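You operate a simulated robot arm through the tools that you are given. There is no shell and no other tool.

You are at the controls of a simulated robot arm. One attempt, no reset.

Task
Put the blue block from the cream top away in the deep drawer.
Fine: close the drawer and latch it again.

The check looks at the end state, three seconds after you hand in, the way a careful person would. Anything else that was tipped, shoved, dropped, spilled or broken makes it a failure.

Robot
A 6-joint arm with a two-finger parallel gripper, fixed in place. Base frame: the origin is at the foot of the arm, x ahead of it, y to its left, z up. Units: mm, degrees, N and s.
With the tool pointing down near the work surface it reaches from about 100 to 700 mm from the base axis. Its first joint turns from -166.0 to 166.0 degrees. Payload 3.91 kg.
The TCP is the grasp point between the finger pads, 30 mm short of the fingertips. In the tool frame z runs along the fingers and y along their closing line. Largest opening 110 mm; finger width 20, thickness 10; the body of the gripper, 48 by 112 mm, starts 55 mm behind the TCP.
Orientation is that of the tool frame in the base frame, as [roll, pitch, yaw] about the fixed x, y, z axes, in that order (R = Rz(yaw) Ry(pitch) Rx(roll)). With the fingers straight down and closing along the base's y, the tool's x points along the base's -x, its y along +y and its z along -z.

Tools
- The arm moves only by the tool servo_tool. Its argument "plan" is a list of rows, each a list of 3 entries, a list of its own where there are three numbers: the shift along the tool's x, y, z in units of 150 mm (1.0 is 150 mm), then the turn, a rotation vector about the tool's x, y, z in units of 45 degrees (1.0 is 45 degrees), then the finger opening in mm, from 0 to 110. In form: [[[tx, ty, tz], [rx, ry, rz], grip], ...]. A call has 1 to 20 rows; each row is the pose to reach, as a shift and turn from the pose commanded when the call began, along the tool's axes at that moment. A call with a number of a shift or a turn outside -1 to 1 is refused whole. Rows are played at 5 a second. More than 50 mm and 8.6 degrees between two rows, or a gripper value outside its range, and nothing of the call is played. A pose out of reach is approached as far as the arm can. The call stops where the force on the tool passes 90 N (or 10 N more than at its start, if that is more) or the arm is blocked; 0.2 s more then pass. Each finger travels about 45 mm/s and halts on what it meets, pressing with about 22 N; the grip force reading is that of the motor and also rises with nothing between the fingers. The clock runs only during rows and for 0.2 s after the last one: add rows that repeat a pose to give the fingers time. The reply holds the time, the measured pose of the TCP, the force on the tool along the base axes, the opening and the grip force, in the units named above and with some noise, with the torque about the TCP (base axes, N m) and any sound that the robot's microphone picked up, and new pictures: "views" is both (left out), scene, wrist or none.
- Cameras (640 x 400 px; columns grow to the right, rows downward): "scene" is fixed at [404, -506.5, 1337.7]; the picture's right is [1.00, 0.10, 0.00], its down [0.03, -0.26, -0.97] and it looks along [-0.09, 0.96, -0.26] (base axes); focal length 293 px, centre (320, 200). "wrist" rides on the gripper at [77, 7, -115] in the tool frame; the picture's right is [-0.09, 1.00, 0.00], its down [-0.80, -0.07, -0.59] and it looks along [-0.59, -0.05, 0.80] (tool axes); focal length 270 px, centre (320, 200). There is no depth. A picture from a camera that has moved, and an enlarged one, comes with that camera's place and axes in the base frame and with its lens. The place of the scene camera against the robot may be out by one fixed shift of up to 12 mm in any direction.
- slide_trunk(by): slides the trunk up (or, below 0, down) by that many mm; the arm rides with it, the base frame stays. It gives what a move gives, with no picture.
- inspect(camera, box): a new picture of the part [left, top, right, bottom] of that camera's present view, enlarged. The clock stands still meanwhile.
- sign_off(): hands the job in; it is judged then, once.

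Places have to be worked out from the pictures, the camera data and where the tool is seen. Open the gripper and draw the arm clear of the work before you hand the job in, unless the task says otherwise.

The tools are called as a command line: name --argument value ..., lists and objects as JSON in quotes. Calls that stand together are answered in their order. servo_tool: Moves the arm, as the interface text tells. Its arguments: {"type":"object","properties":{"plan":{"type":"array","items":{"type":"array"}},"views":{"type":"string","enum":["both","scene","wrist","none"]}},"required":["plan"]} The other tools are called the same way: slide_trunk (by) slides the trunk up or down; inspect (camera, box) takes an enlarged picture of a part of a camera's view; sign_off () hands the job in.

At the start:

```text
clock: 0.0
eef_pos: [244.2, 320.3, 1443.0]
tcp_rot: [-180.0, 0.0, -180.0]
contact_force: [-0.1, -0.1, -0.3]
torque: [0.02, 0.01, -0.01]
finger_gap: 110.1
gripper_force: 0.0
trunk travel left (down, up): [-485.0, 125.0]
```

scene: 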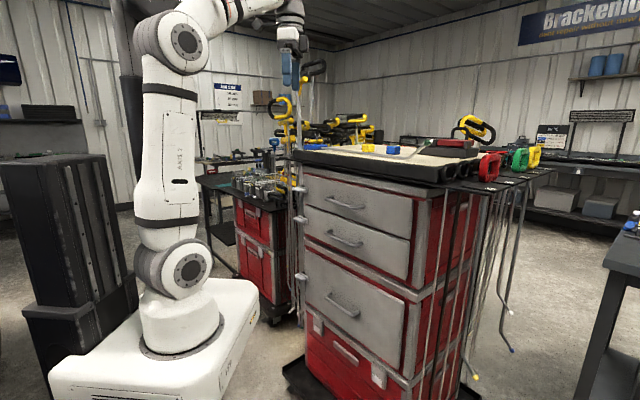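
wrist: 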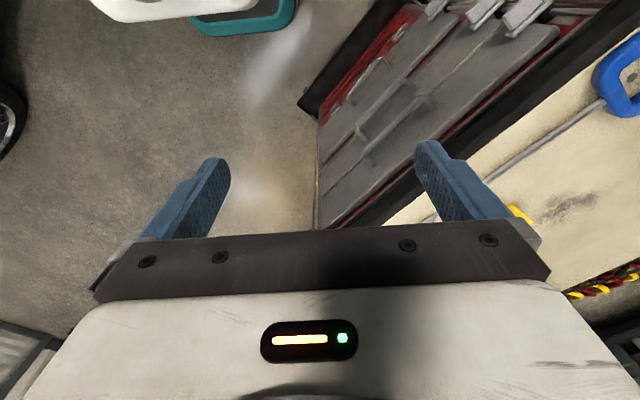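

The scene shows a tool cabinet with drawers and a cream top that has a blue block on it. I will enlarge several parts before moving anything.

inspect --camera "scene" --box '[270, 100, 560, 200]'

inspect --camera "scene" --box '[270, 160, 480, 300]'

inspect --camera "scene" --box '[270, 270, 500, 400]'

inspect --camera "wrist" --box '[300, 0, 640, 240]'

```text
2.21 times, centred on (415, 150) of scene
camera zoom: at [404.0, -506.5, 1337.7], right [1.0, 0.1, 0.0], down [0.03, -0.26, -0.97], along [-0.09, 0.96, -0.26], focal length 646 px, centre (110, 310)
```

zoom: 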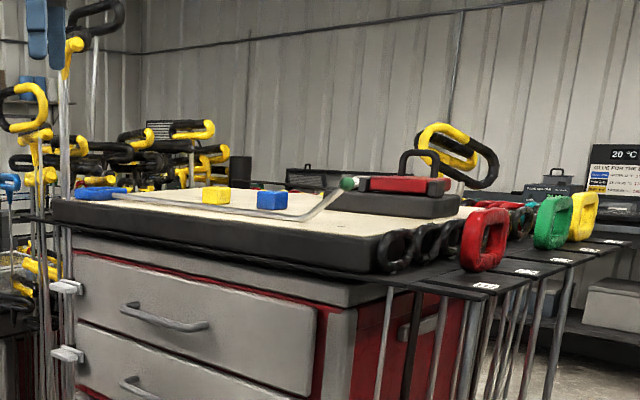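

```text
2.86 times, centred on (375, 230) of scene
camera zoom: at [404.0, -506.5, 1337.7], right [1.0, 0.1, 0.0], down [0.03, -0.26, -0.97], along [-0.09, 0.96, -0.26], focal length 837 px, centre (163, 114)
```

zoom: 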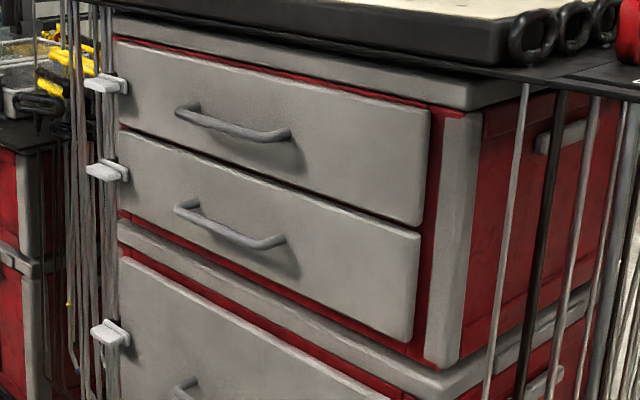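

```text
2.78 times, centred on (385, 335) of scene
camera zoom: at [404.0, -506.5, 1337.7], right [1.0, 0.1, 0.0], down [0.03, -0.26, -0.97], along [-0.09, 0.96, -0.26], focal length 815 px, centre (139, -176)
```

zoom: 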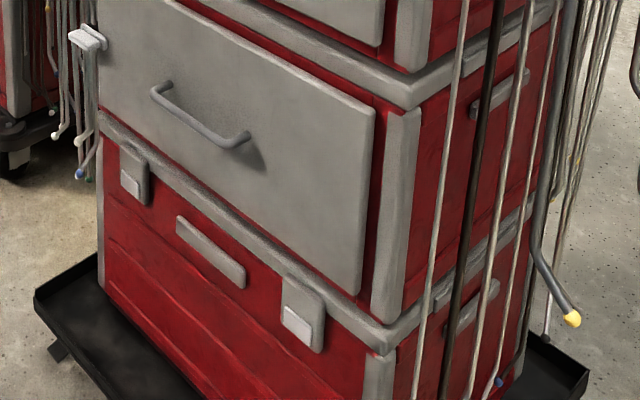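

```text
1.67 times, centred on (470, 120) of wrist
camera zoom: at [166.9, 327.7, 1558.2], right [0.09, 1.0, 0.0], down [0.8, -0.07, 0.59], along [0.59, -0.05, -0.8], focal length 450 px, centre (70, 333)
```

zoom: 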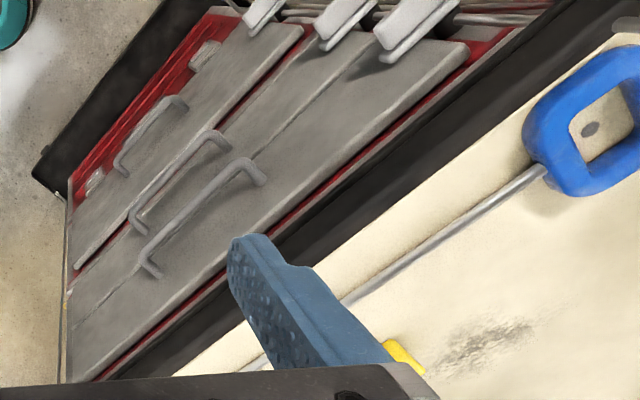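

The front face of the cabinet looks turned about 45° from the base axes, and the deep drawer is the large lower one with a white paddle at its left edge. I'll enlarge the paddles, the tags and the tool on the top.

inspect --camera "scene" --box '[280, 130, 380, 192]'

inspect --camera "scene" --box '[380, 120, 480, 182]'

inspect --camera "scene" --box '[280, 180, 360, 240]'

inspect --camera "scene" --box '[280, 260, 380, 330]'

inspect --camera "wrist" --box '[480, 0, 640, 100]'

inspect --camera "scene" --box '[440, 110, 580, 200]'

```text
6.40 times, centred on (330, 161) of scene
camera zoom: at [404.0, -506.5, 1337.7], right [1.0, 0.1, 0.0], down [0.03, -0.26, -0.97], along [-0.09, 0.96, -0.26], focal length 1874 px, centre (256, 450)
```

zoom: 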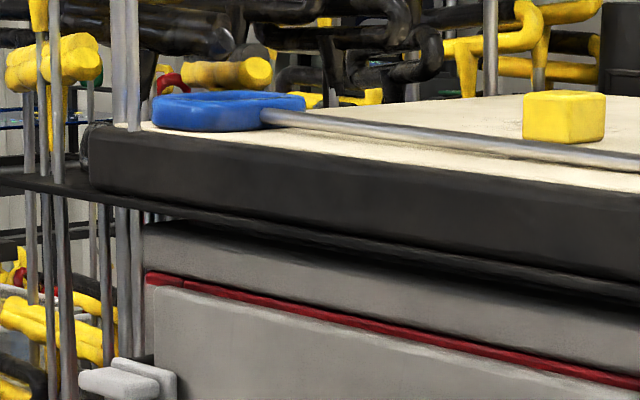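

```text
6.40 times, centred on (430, 151) of scene
camera zoom: at [404.0, -506.5, 1337.7], right [1.0, 0.1, 0.0], down [0.03, -0.26, -0.97], along [-0.09, 0.96, -0.26], focal length 1874 px, centre (-384, 514)
```

zoom: 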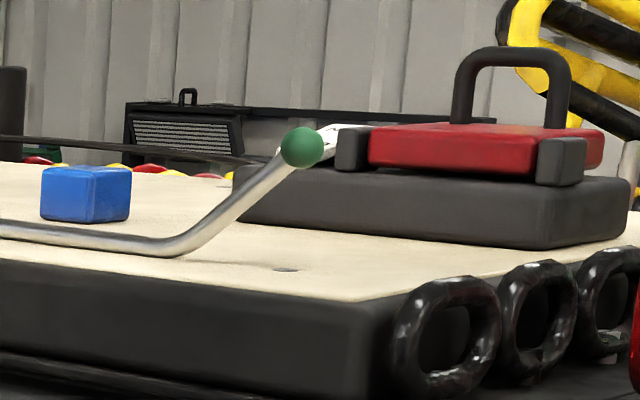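

```text
6.67 times, centred on (320, 210) of scene
camera zoom: at [404.0, -506.5, 1337.7], right [1.0, 0.1, 0.0], down [0.03, -0.26, -0.97], along [-0.09, 0.96, -0.26], focal length 1952 px, centre (320, 133)
```

zoom: 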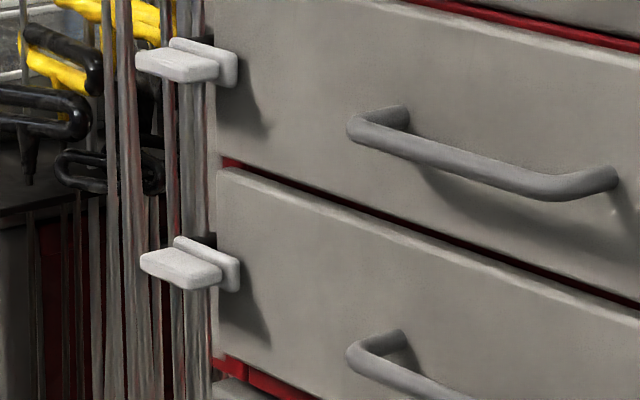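

```text
5.71 times, centred on (330, 295) of scene
camera zoom: at [404.0, -506.5, 1337.7], right [1.0, 0.1, 0.0], down [0.03, -0.26, -0.97], along [-0.09, 0.96, -0.26], focal length 1674 px, centre (263, -343)
```

zoom: 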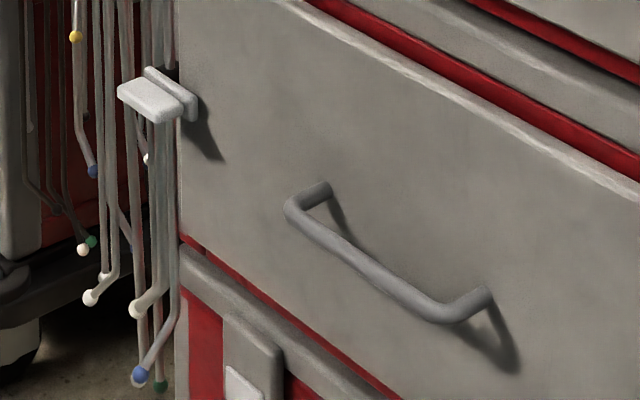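

```text
4.00 times, centred on (560, 50) of wrist
camera zoom: at [166.9, 327.7, 1558.2], right [0.09, 1.0, 0.0], down [0.8, -0.07, 0.59], along [0.59, -0.05, -0.8], focal length 1081 px, centre (-640, 800)
```

zoom: 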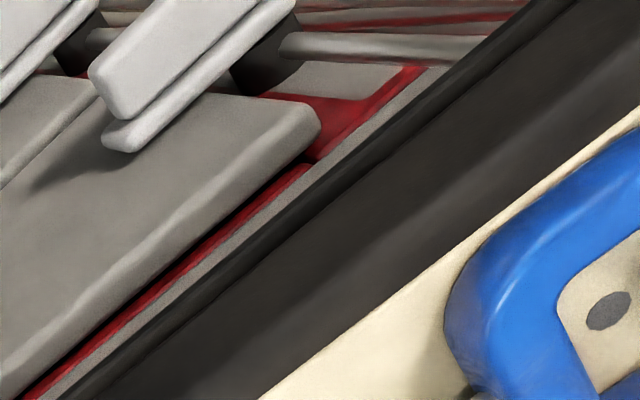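

```text
4.44 times, centred on (510, 155) of scene
camera zoom: at [404.0, -506.5, 1337.7], right [1.0, 0.1, 0.0], down [0.03, -0.26, -0.97], along [-0.09, 0.96, -0.26], focal length 1302 px, centre (-524, 400)
```

zoom: 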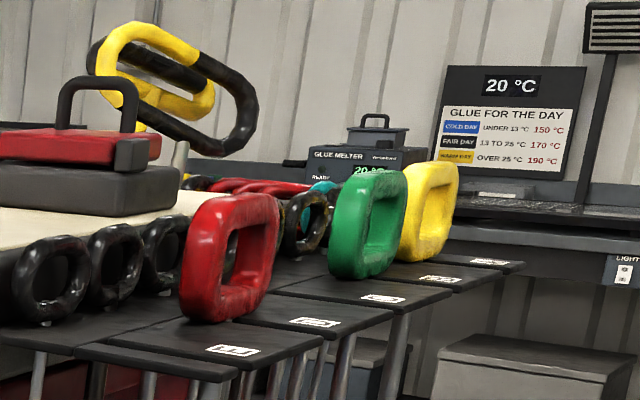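

Nothing is open yet. I'll turn the tool in place by about −43° about its z, so the wrist camera faces the cabinet squarely.

servo_tool --plan '[[[0, 0, 0], [0, 0, -0.19], 110], [[0, 0, 0], [0, 0, -0.38], 110], [[0, 0, 0], [0, 0, -0.57], 110], [[0, 0, 0], [0, 0, -0.76], 110], [[0, 0, 0], [0, 0, -0.95], 110], [[0, 0, 0], [0, 0, -0.95], 110]]'

```text
clock: 1.4
eef_pos: [245.3, 320.5, 1442.1]
tcp_rot: [180.0, 0.0, -137.1]
contact_force: [1.0, -1.0, 0.0]
torque: [0.0, -0.01, 0.0]
finger_gap: 110.0
gripper_force: 0.1
trunk travel left (down, up): [-485.0, 125.0]
camera wrist: at [182.8, 273.6, 1558.2], right [-0.61, 0.79, 0.0], down [0.64, 0.49, 0.59], along [0.47, 0.36, -0.8], focal length 270 px, centre (320, 200)
```

scene: 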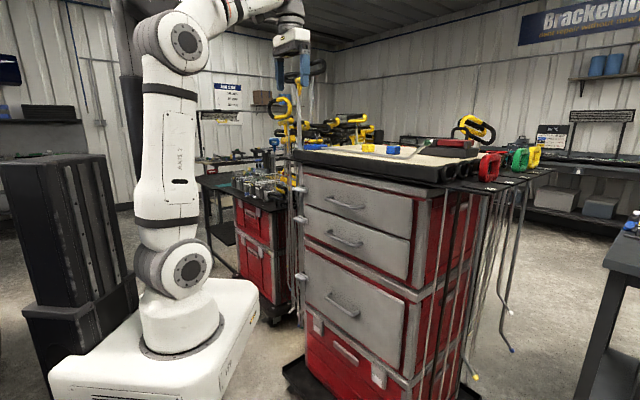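
wrist: 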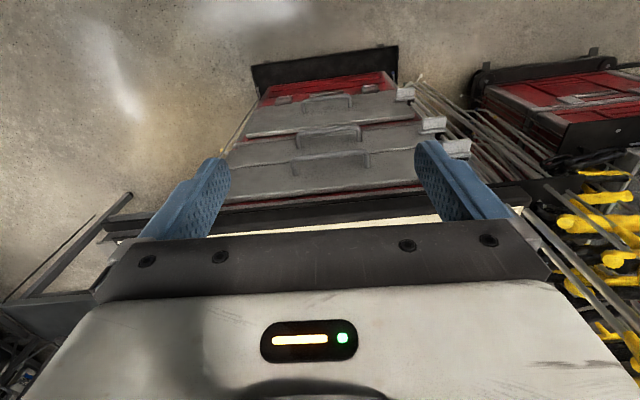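

The cabinet front is now square to the camera, and the picture's bottom is the far side. I'll tilt the tool outward about 30° in place, which should bring the far part of the cream top into view between the fingers.

servo_tool --plan '[[[0, 0, 0], [0, -0.17, 0], 110], [[0, 0, 0], [0, -0.34, 0], 110], [[0, 0, 0], [0, -0.51, 0], 110], [[0, 0, 0], [0, -0.68, 0], 110], [[0, 0, 0], [0, -0.68, 0], 110]]'

```text
clock: 2.6
eef_pos: [245.3, 319.4, 1442.2]
tcp_rot: [-180.0, 30.6, -137.1]
contact_force: [0.1, 0.3, -0.7]
torque: [-0.02, 0.02, -0.02]
finger_gap: 110.0
gripper_force: 0.1
trunk travel left (down, up): [-485.0, 125.0]
camera wrist: at [148.4, 241.6, 1502.8], right [-0.62, 0.78, 0.04], down [0.33, 0.21, 0.92], along [0.71, 0.59, -0.39], focal length 270 px, centre (320, 200)
```

scene: 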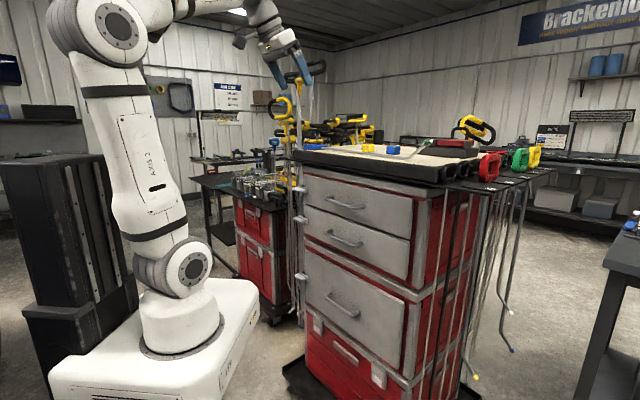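
wrist: 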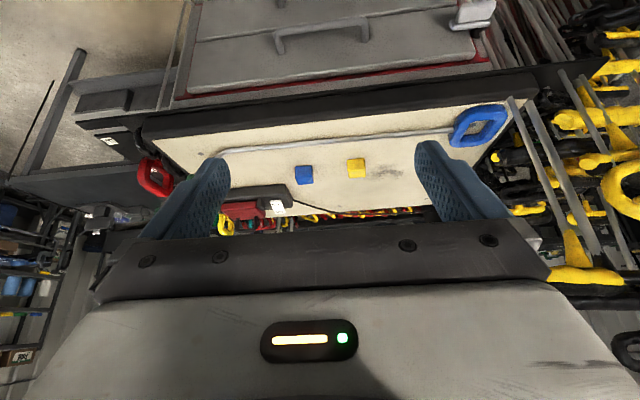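

Now both blocks show on the cream top. I'll enlarge to get accurate pixel positions.

inspect --camera "wrist" --box '[200, 110, 440, 230]'

inspect --camera "wrist" --box '[380, 0, 540, 120]'

inspect --camera "wrist" --box '[60, 40, 320, 220]'

inspect --camera "scene" --box '[360, 130, 420, 168]'

```text
2.67 times, centred on (320, 170) of wrist
camera zoom: at [148.4, 241.6, 1502.8], right [-0.62, 0.78, 0.04], down [0.33, 0.21, 0.92], along [0.71, 0.59, -0.39], focal length 721 px, centre (320, 280)
```

zoom: 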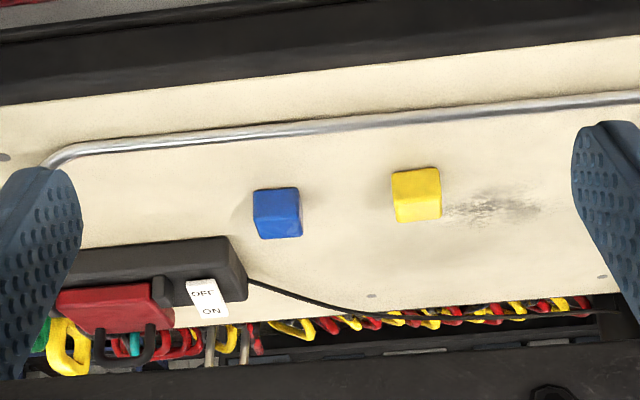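

```text
3.33 times, centred on (460, 60) of wrist
camera zoom: at [148.4, 241.6, 1502.8], right [-0.62, 0.78, 0.04], down [0.33, 0.21, 0.92], along [0.71, 0.59, -0.39], focal length 901 px, centre (-147, 667)
```

zoom: 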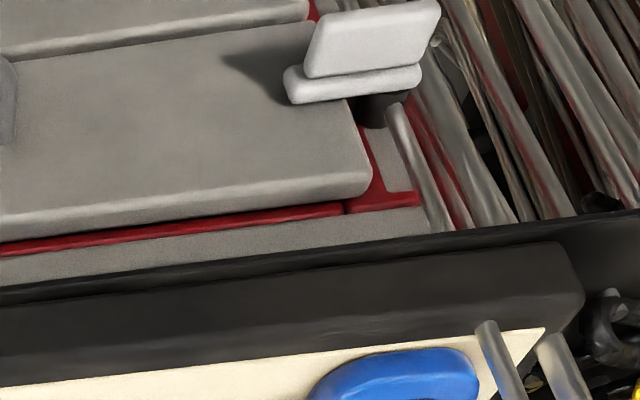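

```text
2.22 times, centred on (190, 130) of wrist
camera zoom: at [148.4, 241.6, 1502.8], right [-0.62, 0.78, 0.04], down [0.33, 0.21, 0.92], along [0.71, 0.59, -0.39], focal length 601 px, centre (609, 356)
```

zoom: 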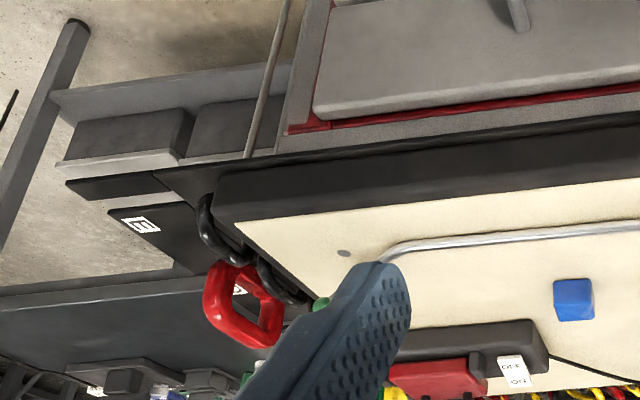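

```text
10.53 times, centred on (390, 149) of scene
camera zoom: at [404.0, -506.5, 1337.7], right [1.0, 0.1, 0.0], down [0.03, -0.26, -0.97], along [-0.09, 0.96, -0.26], focal length 3083 px, centre (-417, 737)
```

zoom: 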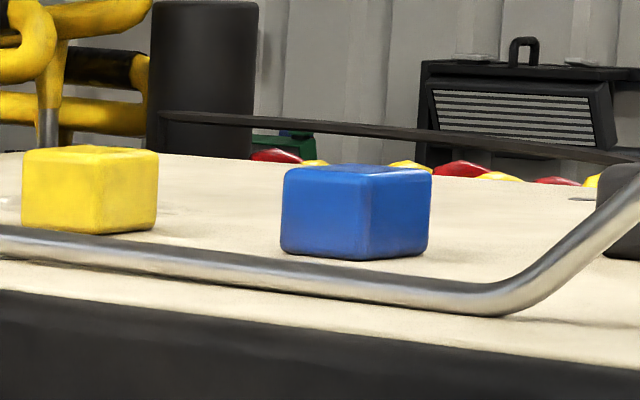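

Blue block centre comes out near (563, 545, 1225), the table top near z 1207, and the drawer's paddle and handle near z 675. I'll lower the trunk to look at the deep drawer's latch and handle.

slide_trunk --by -350

```text
clock: 6.0
eef_pos: [244.9, 320.2, 1093.3]
tcp_rot: [179.9, 30.6, -137.4]
contact_force: [0.6, -0.6, 0.0]
torque: [-0.02, -0.04, 0.0]
finger_gap: 110.0
gripper_force: 0.1
trunk travel left (down, up): [-135.0, 475.0]
```

I'll bring the tool a further 170 mm straight down, keeping the tilt, to view the drawer front.

servo_tool --plan '[[[0.144, 0, 0.244], [0, 0, 0], 110], [[0.288, 0, 0.488], [0, 0, 0], 110], [[0.433, 0, 0.732], [0, 0, 0], 110], [[0.577, 0, 0.975], [0, 0, 0], 110], [[0.577, 0, 0.975], [0, 0, 0], 110]]'

```text
clock: 7.2
eef_pos: [246.3, 320.2, 922.0]
tcp_rot: [-180.0, 30.6, -137.2]
contact_force: [0.2, -1.1, 0.3]
torque: [-0.01, -0.02, 0.0]
finger_gap: 110.1
gripper_force: 0.0
trunk travel left (down, up): [-135.0, 475.0]
camera wrist: at [149.4, 241.6, 981.7], right [-0.62, 0.78, 0.04], down [0.33, 0.21, 0.92], along [0.71, 0.59, -0.39], focal length 270 px, centre (320, 200)
```

scene: 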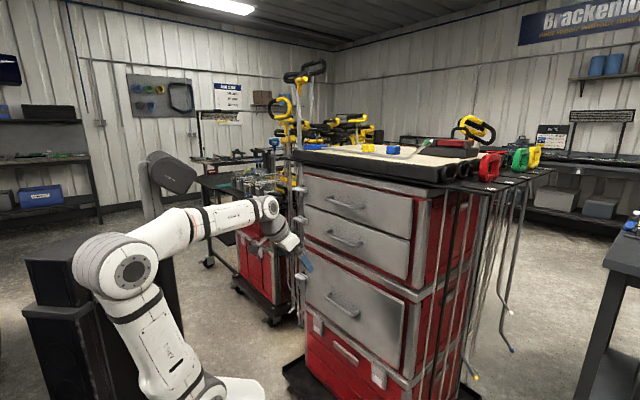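
wrist: 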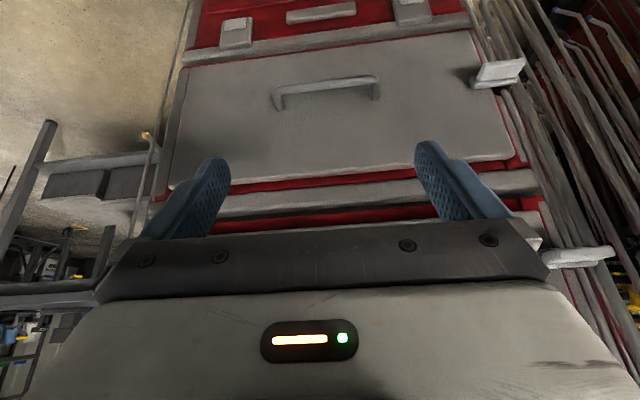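

The deep drawer's handle and paddle are both visible. I'll zoom in on them.

inspect --camera "wrist" --box '[440, 30, 560, 105]'

inspect --camera "wrist" --box '[240, 60, 400, 130]'

inspect --camera "wrist" --box '[160, 0, 560, 250]'

inspect --camera "scene" --box '[285, 260, 345, 300]'

```text
5.33 times, centred on (500, 68) of wrist
camera zoom: at [149.4, 241.6, 981.7], right [-0.62, 0.78, 0.04], down [0.33, 0.21, 0.92], along [0.71, 0.59, -0.39], focal length 1442 px, centre (-640, 907)
```

zoom: 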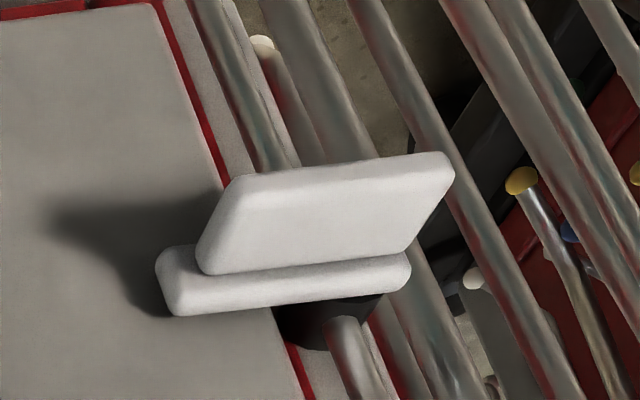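

```text
4.00 times, centred on (320, 95) of wrist
camera zoom: at [149.4, 241.6, 981.7], right [-0.62, 0.78, 0.04], down [0.33, 0.21, 0.92], along [0.71, 0.59, -0.39], focal length 1081 px, centre (320, 620)
```

zoom: 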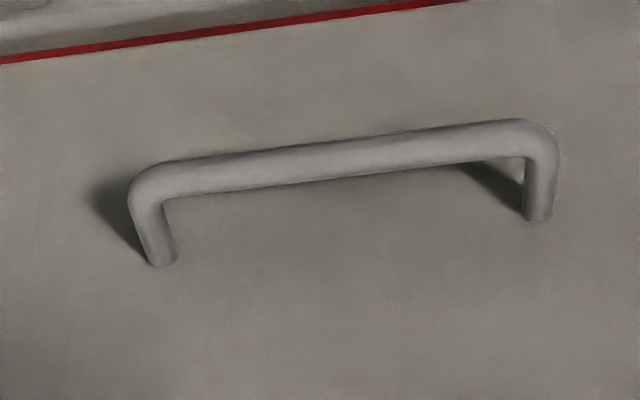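

```text
1.60 times, centred on (360, 125) of wrist
camera zoom: at [149.4, 241.6, 981.7], right [-0.62, 0.78, 0.04], down [0.33, 0.21, 0.92], along [0.71, 0.59, -0.39], focal length 432 px, centre (256, 320)
```

zoom: 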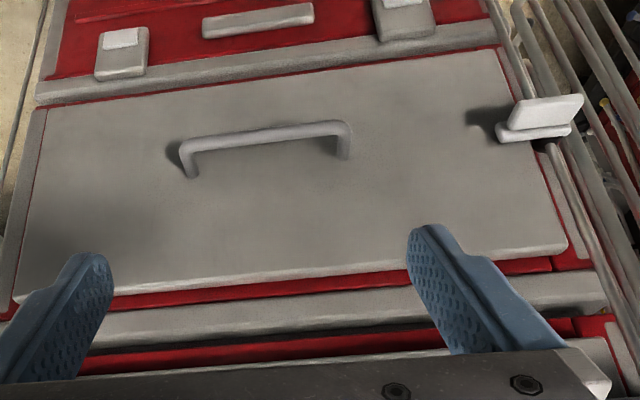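

```text
10.00 times, centred on (315, 280) of scene
camera zoom: at [404.0, -506.5, 1337.7], right [1.0, 0.1, 0.0], down [0.03, -0.26, -0.97], along [-0.09, 0.96, -0.26], focal length 2929 px, centre (370, -600)
```

zoom: 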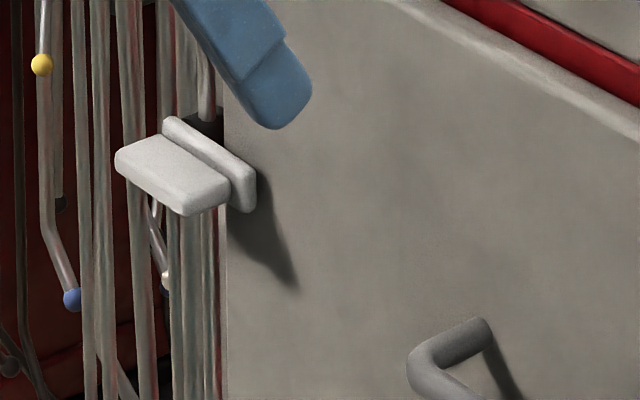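

The paddle is a turn-button: a horizontal plate with a fin on a black post, overlapping the drawer edge. The drawer front plane is about 617 mm out along the 45° direction, with the handle at z≈672. I'll move left and down, levelling the camera so I can look at the latch squarely from a safe stand-off.

servo_tool --plan '[[[0.07, 0.208, 0.183], [-0.006, -0.127, -0.011], 110], [[0.14, 0.416, 0.366], [-0.012, -0.254, -0.021], 110], [[0.21, 0.623, 0.55], [-0.019, -0.381, -0.032], 110], [[0.28, 0.831, 0.733], [-0.025, -0.509, -0.042], 110], [[0.28, 0.831, 0.733], [-0.025, -0.509, -0.042], 110]]'

```text
clock: 8.4
eef_pos: [174.9, 425.6, 805.8]
tcp_rot: [-179.1, 53.5, -134.4]
contact_force: [0.0, -0.5, -0.1]
torque: [0.04, 0.0, -0.01]
finger_gap: 110.0
gripper_force: 0.1
trunk travel left (down, up): [-135.0, 475.0]
camera wrist: at [71.1, 333.8, 813.1], right [-0.67, 0.74, 0.06], down [0.04, -0.05, 1.0], along [0.74, 0.67, 0.0], focal length 270 px, centre (320, 200)
```

scene: 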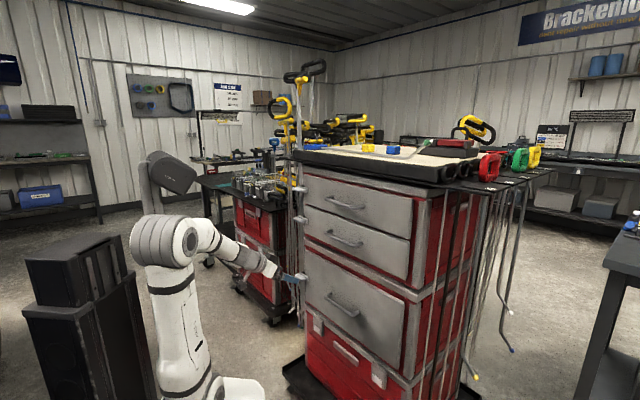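
wrist: 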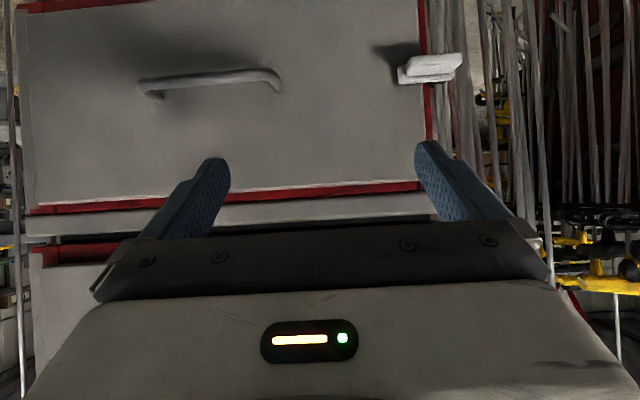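

The camera is now level and the approach space in front of the latch is clear. I'll continue to bring the latch to the middle of the view.

servo_tool --plan '[[[0.129, 0.204, 0.15], [0, 0, 0], 110], [[0.258, 0.408, 0.3], [0, 0, 0], 110], [[0.387, 0.611, 0.451], [0, 0, 0], 110], [[0.516, 0.815, 0.601], [0, 0, 0], 110], [[0.516, 0.815, 0.601], [0, 0, 0], 110]]'

inspect --camera "wrist" --box '[230, 100, 420, 220]'

```text
clock: 9.6
eef_pos: [107.8, 528.0, 690.9]
tcp_rot: [-179.4, 53.5, -134.5]
contact_force: [0.4, -0.5, -0.1]
torque: [0.0, 0.03, 0.02]
finger_gap: 110.2
gripper_force: 0.1
trunk travel left (down, up): [-135.0, 475.0]
camera wrist: at [4.7, 437.4, 698.2], right [-0.67, 0.74, 0.06], down [0.04, -0.05, 1.0], along [0.74, 0.67, 0.0], focal length 270 px, centre (320, 200)
```

scene: 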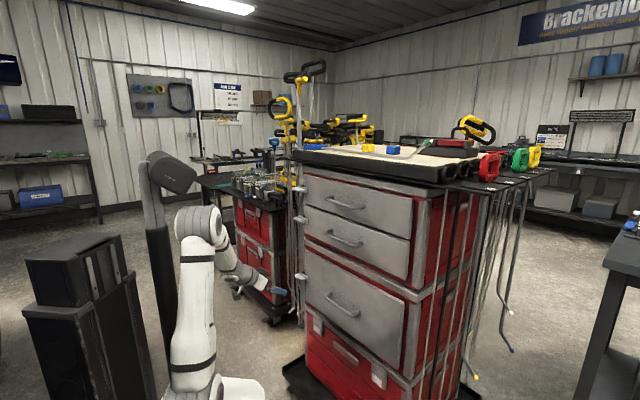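
wrist: 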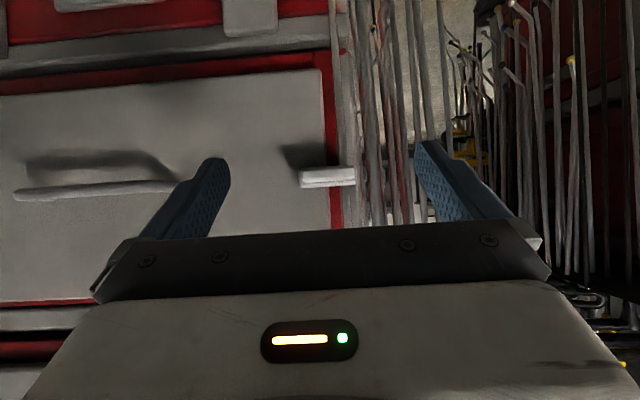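

```text
3.33 times, centred on (325, 160) of wrist
camera zoom: at [4.7, 437.4, 698.2], right [-0.67, 0.74, 0.06], down [0.04, -0.05, 1.0], along [0.74, 0.67, 0.0], focal length 901 px, centre (303, 333)
```

zoom: 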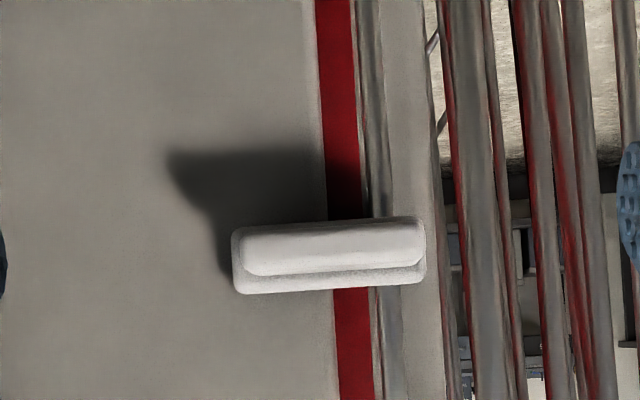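

The latch is seen head-on: the fin spans about t −329 to −278 (tangential), z≈674, and the drawer edge is at t≈−301, so the pivot must lie around t≈−317. I'll level the tool so it points straight into the cabinet, staying at this stand-off.

servo_tool --plan '[[[0, 0, 0], [0, -0.162, 0], 110], [[0, 0, 0], [0, -0.324, 0], 110], [[0, 0, 0], [0, -0.487, 0], 110], [[0, 0, 0], [0, -0.649, 0], 110], [[0, 0, 0], [0, -0.811, 0], 110], [[0, 0, 0], [0, -0.811, 0], 110]]'

inspect --camera "wrist" --box '[230, 100, 420, 220]'

```text
clock: 11.0
eef_pos: [108.3, 529.9, 690.9]
tcp_rot: [-80.1, 89.6, -35.1]
contact_force: [0.3, 0.3, -0.5]
torque: [0.01, 0.0, 0.01]
finger_gap: 109.7
gripper_force: 0.1
trunk travel left (down, up): [-135.0, 475.0]
camera wrist: at [21.6, 454.1, 614.2], right [-0.7, 0.71, 0.08], down [-0.38, -0.47, 0.8], along [0.6, 0.53, 0.59], focal length 270 px, centre (320, 200)
```

scene: 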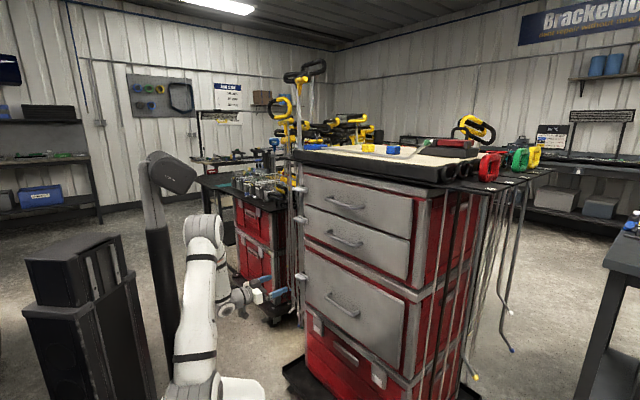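
wrist: 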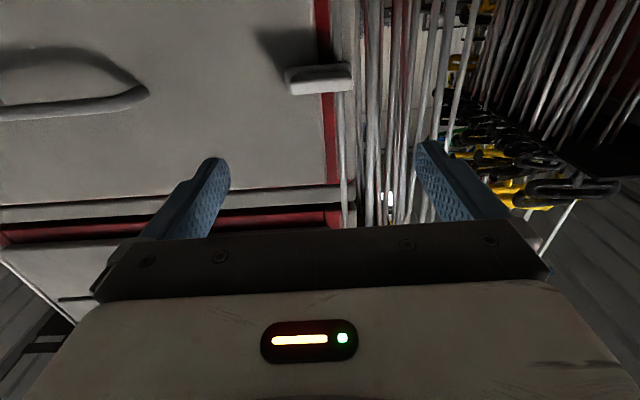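

```text
3.33 times, centred on (325, 160) of wrist
camera zoom: at [21.6, 454.1, 614.2], right [-0.7, 0.71, 0.08], down [-0.38, -0.47, 0.8], along [0.6, 0.53, 0.59], focal length 901 px, centre (303, 333)
```

zoom: 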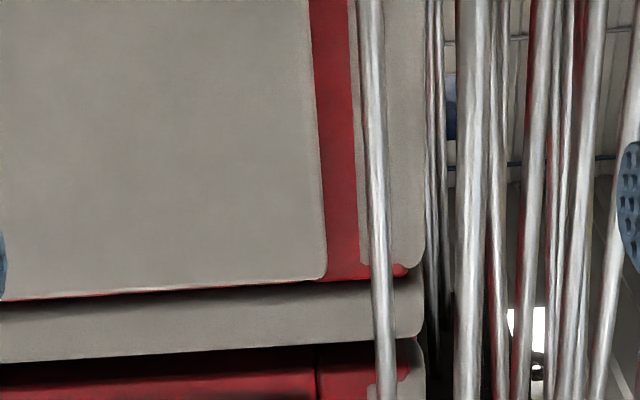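

A thin rod runs vertically right by the latch. I need to know whether it's part of the latch, so I'll enlarge this region from the present view and the scene view.

inspect --camera "wrist" --box '[270, 40, 390, 115]'

inspect --camera "wrist" --box '[280, 150, 400, 225]'

inspect --camera "scene" --box '[285, 180, 325, 205]'

inspect --camera "scene" --box '[285, 265, 325, 290]'

```text
5.33 times, centred on (330, 78) of wrist
camera zoom: at [21.6, 454.1, 614.2], right [-0.7, 0.71, 0.08], down [-0.38, -0.47, 0.8], along [0.6, 0.53, 0.59], focal length 1442 px, centre (267, 853)
```

zoom: 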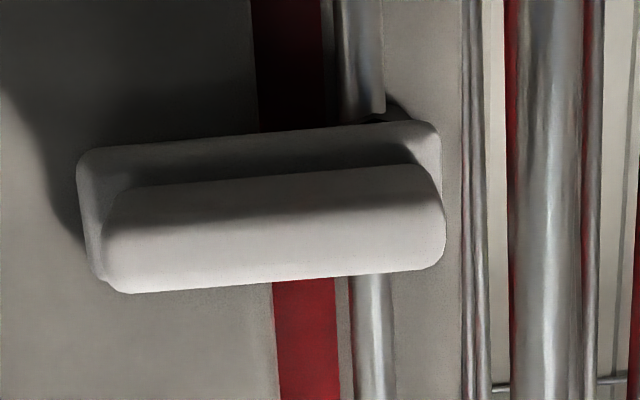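

```text
5.33 times, centred on (340, 188) of wrist
camera zoom: at [21.6, 454.1, 614.2], right [-0.7, 0.71, 0.08], down [-0.38, -0.47, 0.8], along [0.6, 0.53, 0.59], focal length 1442 px, centre (213, 267)
```

zoom: 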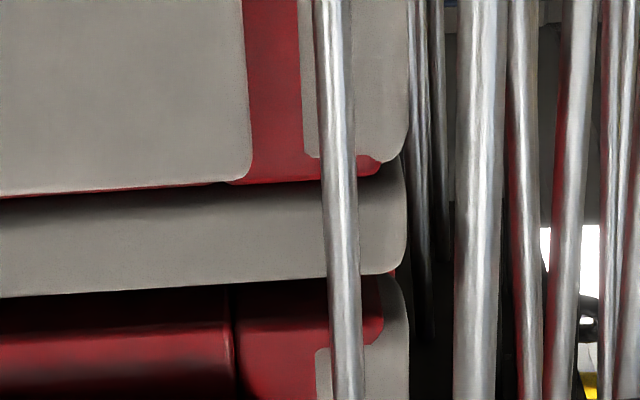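

```text
16.00 times, centred on (305, 192) of scene
camera zoom: at [404.0, -506.5, 1337.7], right [1.0, 0.1, 0.0], down [0.03, -0.26, -0.97], along [-0.09, 0.96, -0.26], focal length 4686 px, centre (560, 320)
```

zoom: 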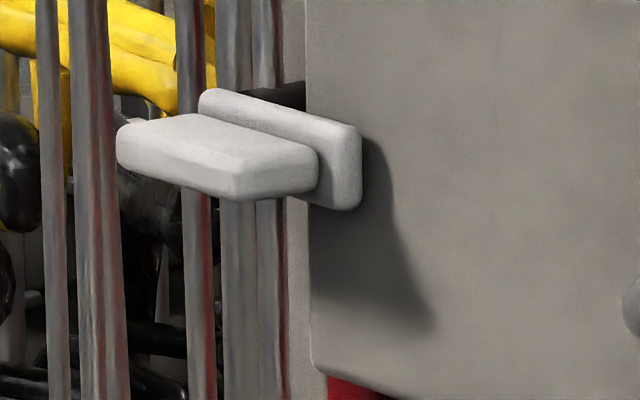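

```text
16.00 times, centred on (305, 278) of scene
camera zoom: at [404.0, -506.5, 1337.7], right [1.0, 0.1, 0.0], down [0.03, -0.26, -0.97], along [-0.09, 0.96, -0.26], focal length 4686 px, centre (560, -1040)
```

zoom: 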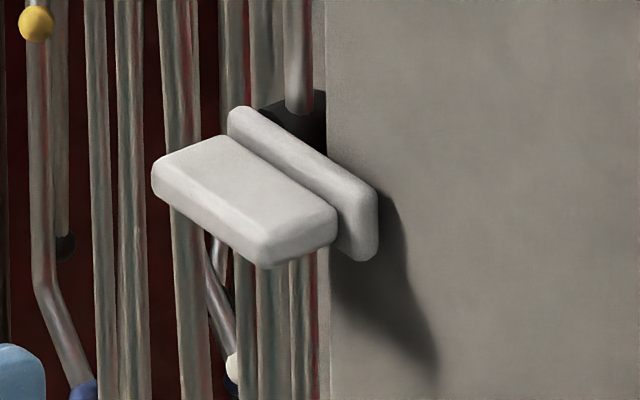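

The latch turns on a black post (axis into the cabinet) centred near t≈−315, z≈674; a hanging rod passes just behind its plate, so the fingertips must stay in front of the plate (n<597). I'll roll the tool −90° so the fingers close vertically around the fin.

servo_tool --plan '[[[0, 0, 0], [0, 0, -0.18], 110], [[0, 0, 0], [0, 0, -0.36], 110], [[0, 0, 0], [0, 0, -0.54], 110], [[0, 0, 0], [0, 0, -0.72], 110], [[0, 0, 0], [0, 0, -0.9], 110], [[0, 0, 0], [0, 0, -0.95], 110], [[0, 0, 0], [0, 0, -0.95], 110]]'

```text
clock: 12.6
eef_pos: [106.8, 528.8, 688.8]
tcp_rot: [-90.1, 46.8, -45.0]
contact_force: [0.0, -0.4, -0.8]
torque: [-0.01, -0.04, -0.02]
finger_gap: 110.3
gripper_force: 0.1
trunk travel left (down, up): [-135.0, 475.0]
camera wrist: at [59.6, 415.8, 630.4], right [-0.55, 0.56, -0.62], down [-0.77, -0.07, 0.63], along [0.31, 0.83, 0.47], focal length 270 px, centre (320, 200)
```

scene: 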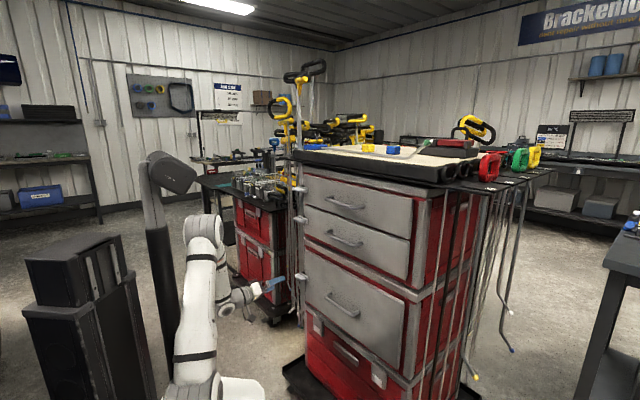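
wrist: 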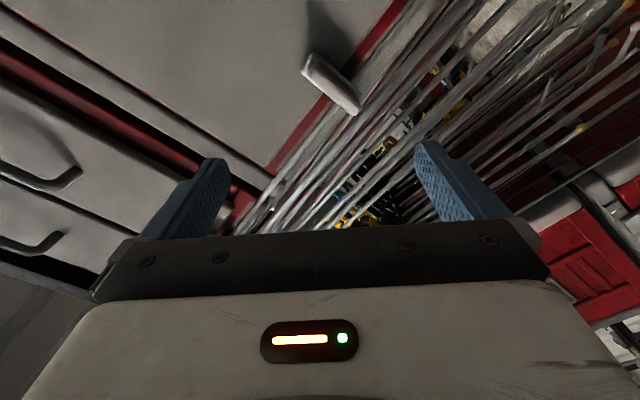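

Halfway turned; the tool's z axis is now exactly along the cabinet normal. I'll finish the roll and centre on the pivot at t≈−315, z≈673 with a stand-off.

servo_tool --plan '[[[0, 0.03, 0.05], [0, 0, -0.18], 110], [[0, 0.06, 0.1], [0, 0, -0.36], 110], [[0, 0.09, 0.15], [0, 0, -0.54], 110], [[0, 0.12, 0.21], [0, 0, -0.72], 110], [[0, 0.153, 0.267], [0, 0, -0.9], 110], [[0, 0.153, 0.267], [0, 0, -0.95], 110], [[0, 0.153, 0.267], [0, 0, -0.95], 110]]'

```text
clock: 14.2
eef_pos: [125.4, 571.6, 674.4]
tcp_rot: [-90.0, 4.0, -45.1]
contact_force: [-0.1, -0.1, 0.2]
torque: [0.0, 0.0, -0.03]
finger_gap: 110.0
gripper_force: 0.1
trunk travel left (down, up): [-135.0, 475.0]
camera wrist: at [96.8, 436.2, 663.4], right [-0.11, 0.11, -0.99], down [-0.98, 0.14, 0.13], along [0.16, 0.98, 0.09], focal length 270 px, centre (320, 200)
```

scene: 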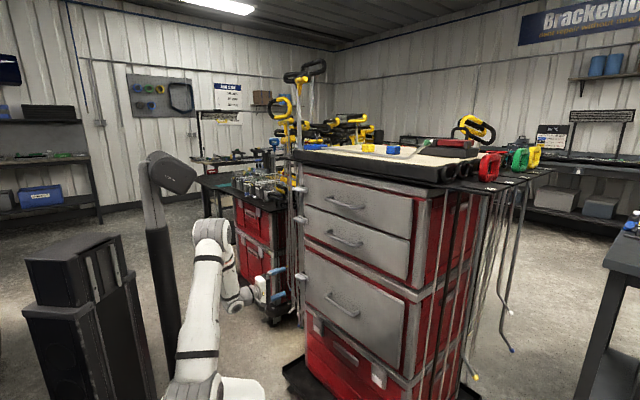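
wrist: 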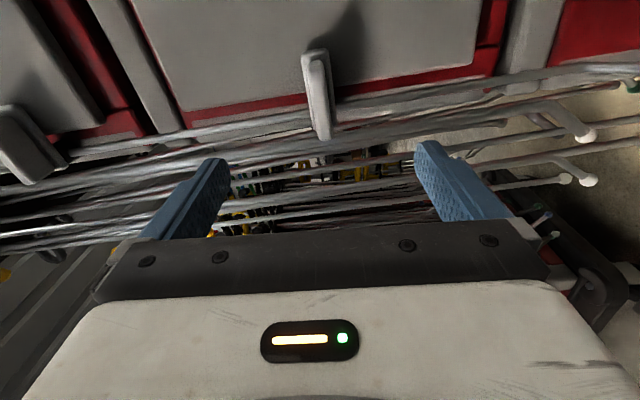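

The fingers are now above and below the latch level. I'll inspect the latch from this side view.

inspect --camera "wrist" --box '[250, 40, 390, 165]'

inspect --camera "wrist" --box '[200, 100, 470, 240]'

```text
3.20 times, centred on (320, 102) of wrist
camera zoom: at [96.8, 436.2, 663.4], right [-0.11, 0.11, -0.99], down [-0.98, 0.14, 0.13], along [0.16, 0.98, 0.09], focal length 865 px, centre (320, 512)
```

zoom: 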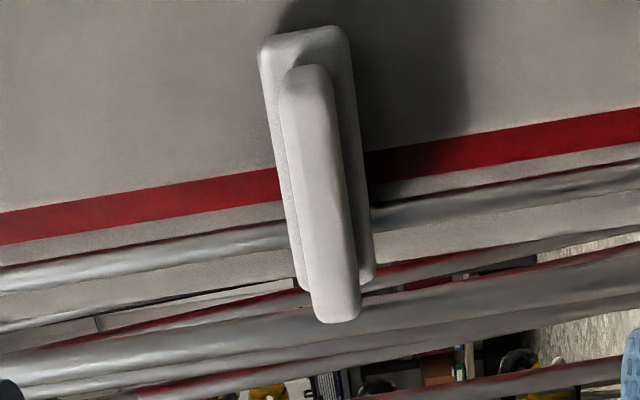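

```text
2.37 times, centred on (335, 170) of wrist
camera zoom: at [96.8, 436.2, 663.4], right [-0.11, 0.11, -0.99], down [-0.98, 0.14, 0.13], along [0.16, 0.98, 0.09], focal length 641 px, centre (284, 271)
```

zoom: 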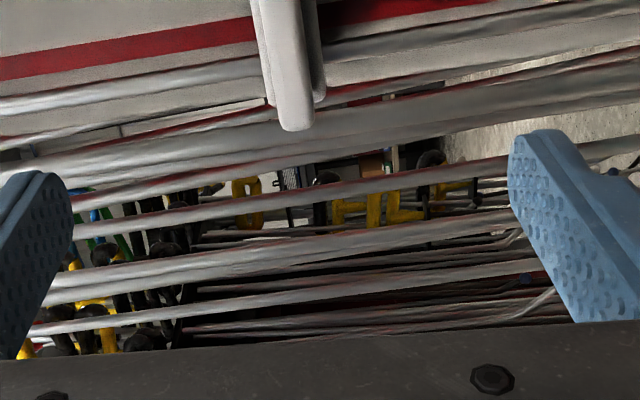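

The fin lies midway between the fingers, with the TCP at n≈493, t≈−315, z≈674. I'll finish the last 4° of roll and advance 60 mm toward the fin.

servo_tool --plan '[[[0, 0, 0.1], [0, 0, -0.045], 110], [[0, 0, 0.2], [0, 0, -0.09], 110], [[0, 0, 0.3], [0, 0, -0.09], 110], [[0, 0, 0.4], [0, 0, -0.09], 110], [[0, 0, 0.4], [0, 0, -0.09], 110]]'

inspect --camera "wrist" --box '[200, 60, 460, 230]'

inspect --camera "scene" --box '[270, 255, 340, 300]'

```text
clock: 15.4
eef_pos: [167.7, 612.3, 674.5]
tcp_rot: [-90.0, 0.1, -45.1]
contact_force: [-0.1, 0.3, -0.3]
torque: [-0.03, 0.03, 0.0]
finger_gap: 109.9
gripper_force: 0.0
trunk travel left (down, up): [-135.0, 475.0]
camera wrist: at [140.4, 477.7, 668.8], right [-0.06, 0.06, -1.0], down [-0.99, 0.15, 0.07], along [0.15, 0.99, 0.05], focal length 270 px, centre (320, 200)
```

scene: 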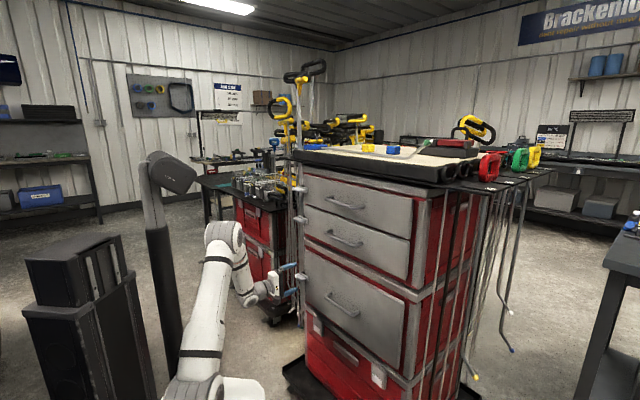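
wrist: 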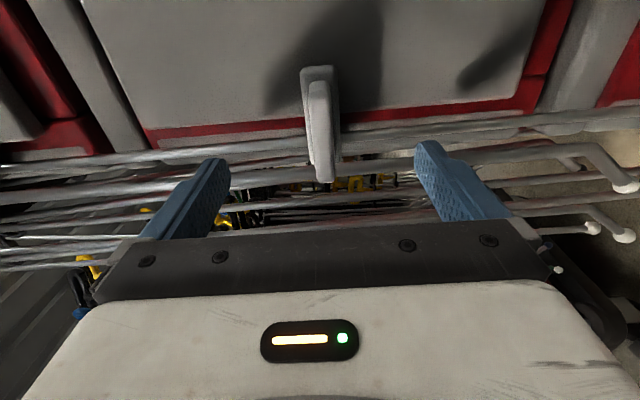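

```text
2.35 times, centred on (330, 145) of wrist
camera zoom: at [140.4, 477.7, 668.8], right [-0.06, 0.06, -1.0], down [-0.99, 0.15, 0.07], along [0.15, 0.99, 0.05], focal length 636 px, centre (296, 329)
```

zoom: 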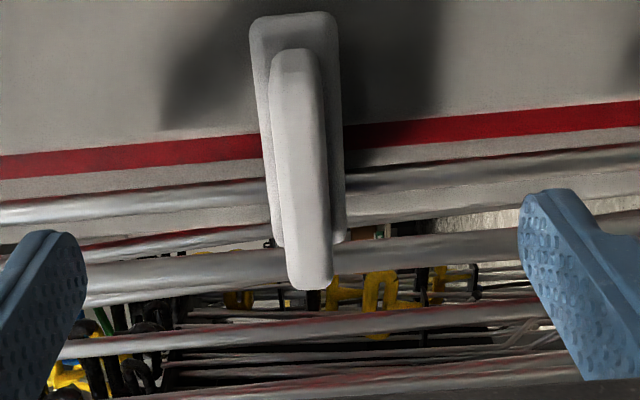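

```text
8.89 times, centred on (305, 278) of scene
camera zoom: at [404.0, -506.5, 1337.7], right [1.0, 0.1, 0.0], down [0.03, -0.26, -0.97], along [-0.09, 0.96, -0.26], focal length 2603 px, centre (453, -489)
```

zoom: 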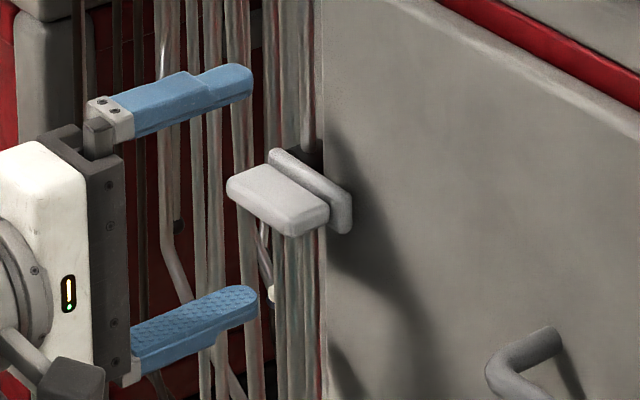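

The fingertips now straddle the fin (tips at n≈581, fin edge at n≈570). I'll advance 8 mm more and close on the fin.

servo_tool --plan '[[[0, 0, 0.053], [0, 0, 0], 110], [[0, 0, 0.053], [0, 0, 0], 60], [[0, 0, 0.053], [0, 0, 0], 30], [[0, 0, 0.053], [0, 0, 0], 10], [[0, 0, 0.053], [0, 0, 0], 0], [[0, 0, 0.053], [0, 0, 0], 0], [[0, 0, 0.053], [0, 0, 0], 0], [[0, 0, 0.053], [0, 0, 0], 0], [[0, 0, 0.053], [0, 0, 0], 0]]'

inspect --camera "wrist" --box '[200, 60, 460, 230]'

inspect --camera "scene" --box '[270, 255, 340, 300]'

```text
clock: 17.4
eef_pos: [175.0, 617.9, 672.2]
tcp_rot: [-90.3, -0.1, -45.1]
contact_force: [-3.7, -6.8, -22.5]
torque: [-0.27, 0.16, 0.51]
finger_gap: 11.6
gripper_force: 45.4
trunk travel left (down, up): [-135.0, 475.0]
camera wrist: at [145.8, 483.0, 666.9], right [-0.06, 0.06, -1.0], down [-0.99, 0.15, 0.07], along [0.15, 0.99, 0.05], focal length 270 px, centre (320, 200)
```

scene: 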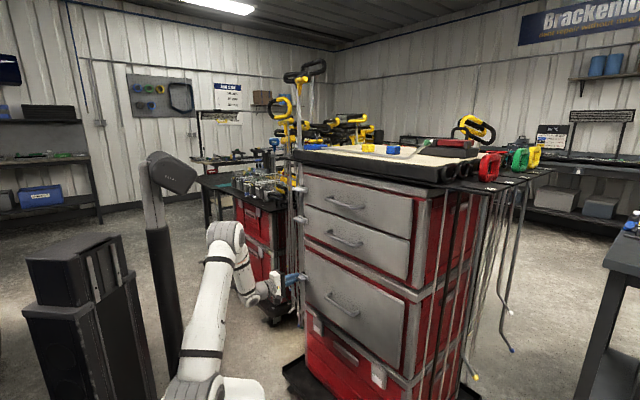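
wrist: 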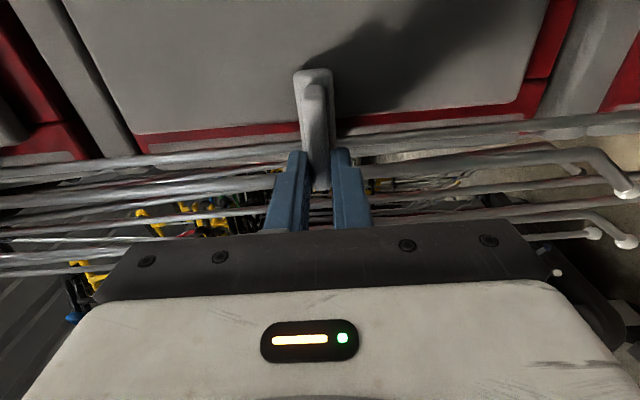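

```text
2.35 times, centred on (330, 145) of wrist
camera zoom: at [145.8, 483.0, 666.9], right [-0.06, 0.06, -1.0], down [-0.99, 0.15, 0.07], along [0.15, 0.99, 0.05], focal length 636 px, centre (296, 329)
```

zoom: 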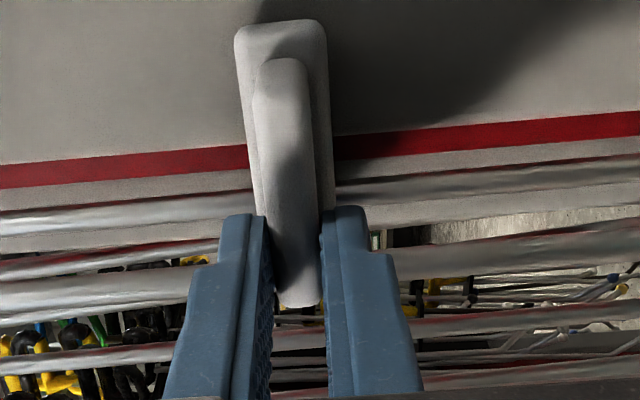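

```text
8.89 times, centred on (305, 278) of scene
camera zoom: at [404.0, -506.5, 1337.7], right [1.0, 0.1, 0.0], down [0.03, -0.26, -0.97], along [-0.09, 0.96, -0.26], focal length 2603 px, centre (453, -489)
```

zoom: 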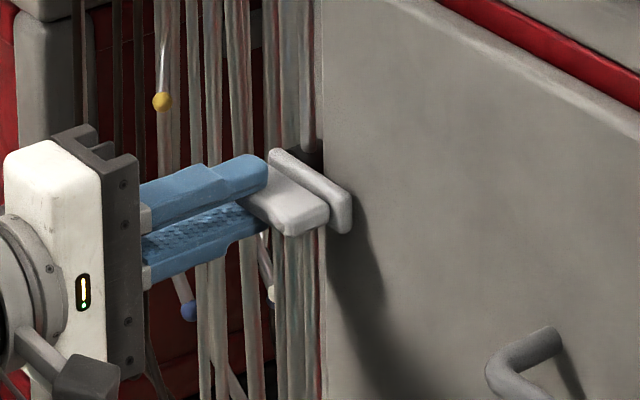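

I have hold of the fin (gap 11.6 mm), with a 22 N vertical pull because the fin sits about 2 mm below my command. I'll relax that offset and try a small clockwise turn about the tool axis, watching the torque.

servo_tool --plan '[[[0, 0.016, 0], [0, 0, 0], 0], [[0, 0.016, 0], [0, 0, 0.07], 0], [[0, 0.016, 0], [0, 0, 0.14], 0], [[0, 0.016, 0], [0, 0, 0.14], 0]]' --views "none"

```text
clock: 18.4
eef_pos: [173.0, 617.5, 672.8]
tcp_rot: [-90.1, 6.3, -45.2]
contact_force: [0.5, -9.7, -14.2]
torque: [-0.97, -0.57, -0.51]
finger_gap: 13.6
gripper_force: 44.6
trunk travel left (down, up): [-135.0, 475.0]
```

The gap grew to 13.6 mm, which means the fingers twisted about the fin without it turning (about 1.1 N·m resisted). I'll return and try the other direction by the same amount.

servo_tool --plan '[[[0, 0, 0], [0, 0, -0.07], 0], [[0, 0, 0], [0, 0, -0.14], 0], [[0, 0, 0], [0, 0, -0.21], 0], [[0, 0, 0], [0, 0, -0.28], 0], [[0, 0, 0], [0, 0, -0.28], 0]]' --views "none"

```text
clock: 19.6
eef_pos: [173.7, 619.0, 671.6]
tcp_rot: [-89.8, -6.3, -45.1]
contact_force: [-0.6, 4.1, -6.5]
torque: [-0.06, 0.06, -0.5]
finger_gap: 11.8
gripper_force: 44.7
trunk travel left (down, up): [-135.0, 475.0]
```

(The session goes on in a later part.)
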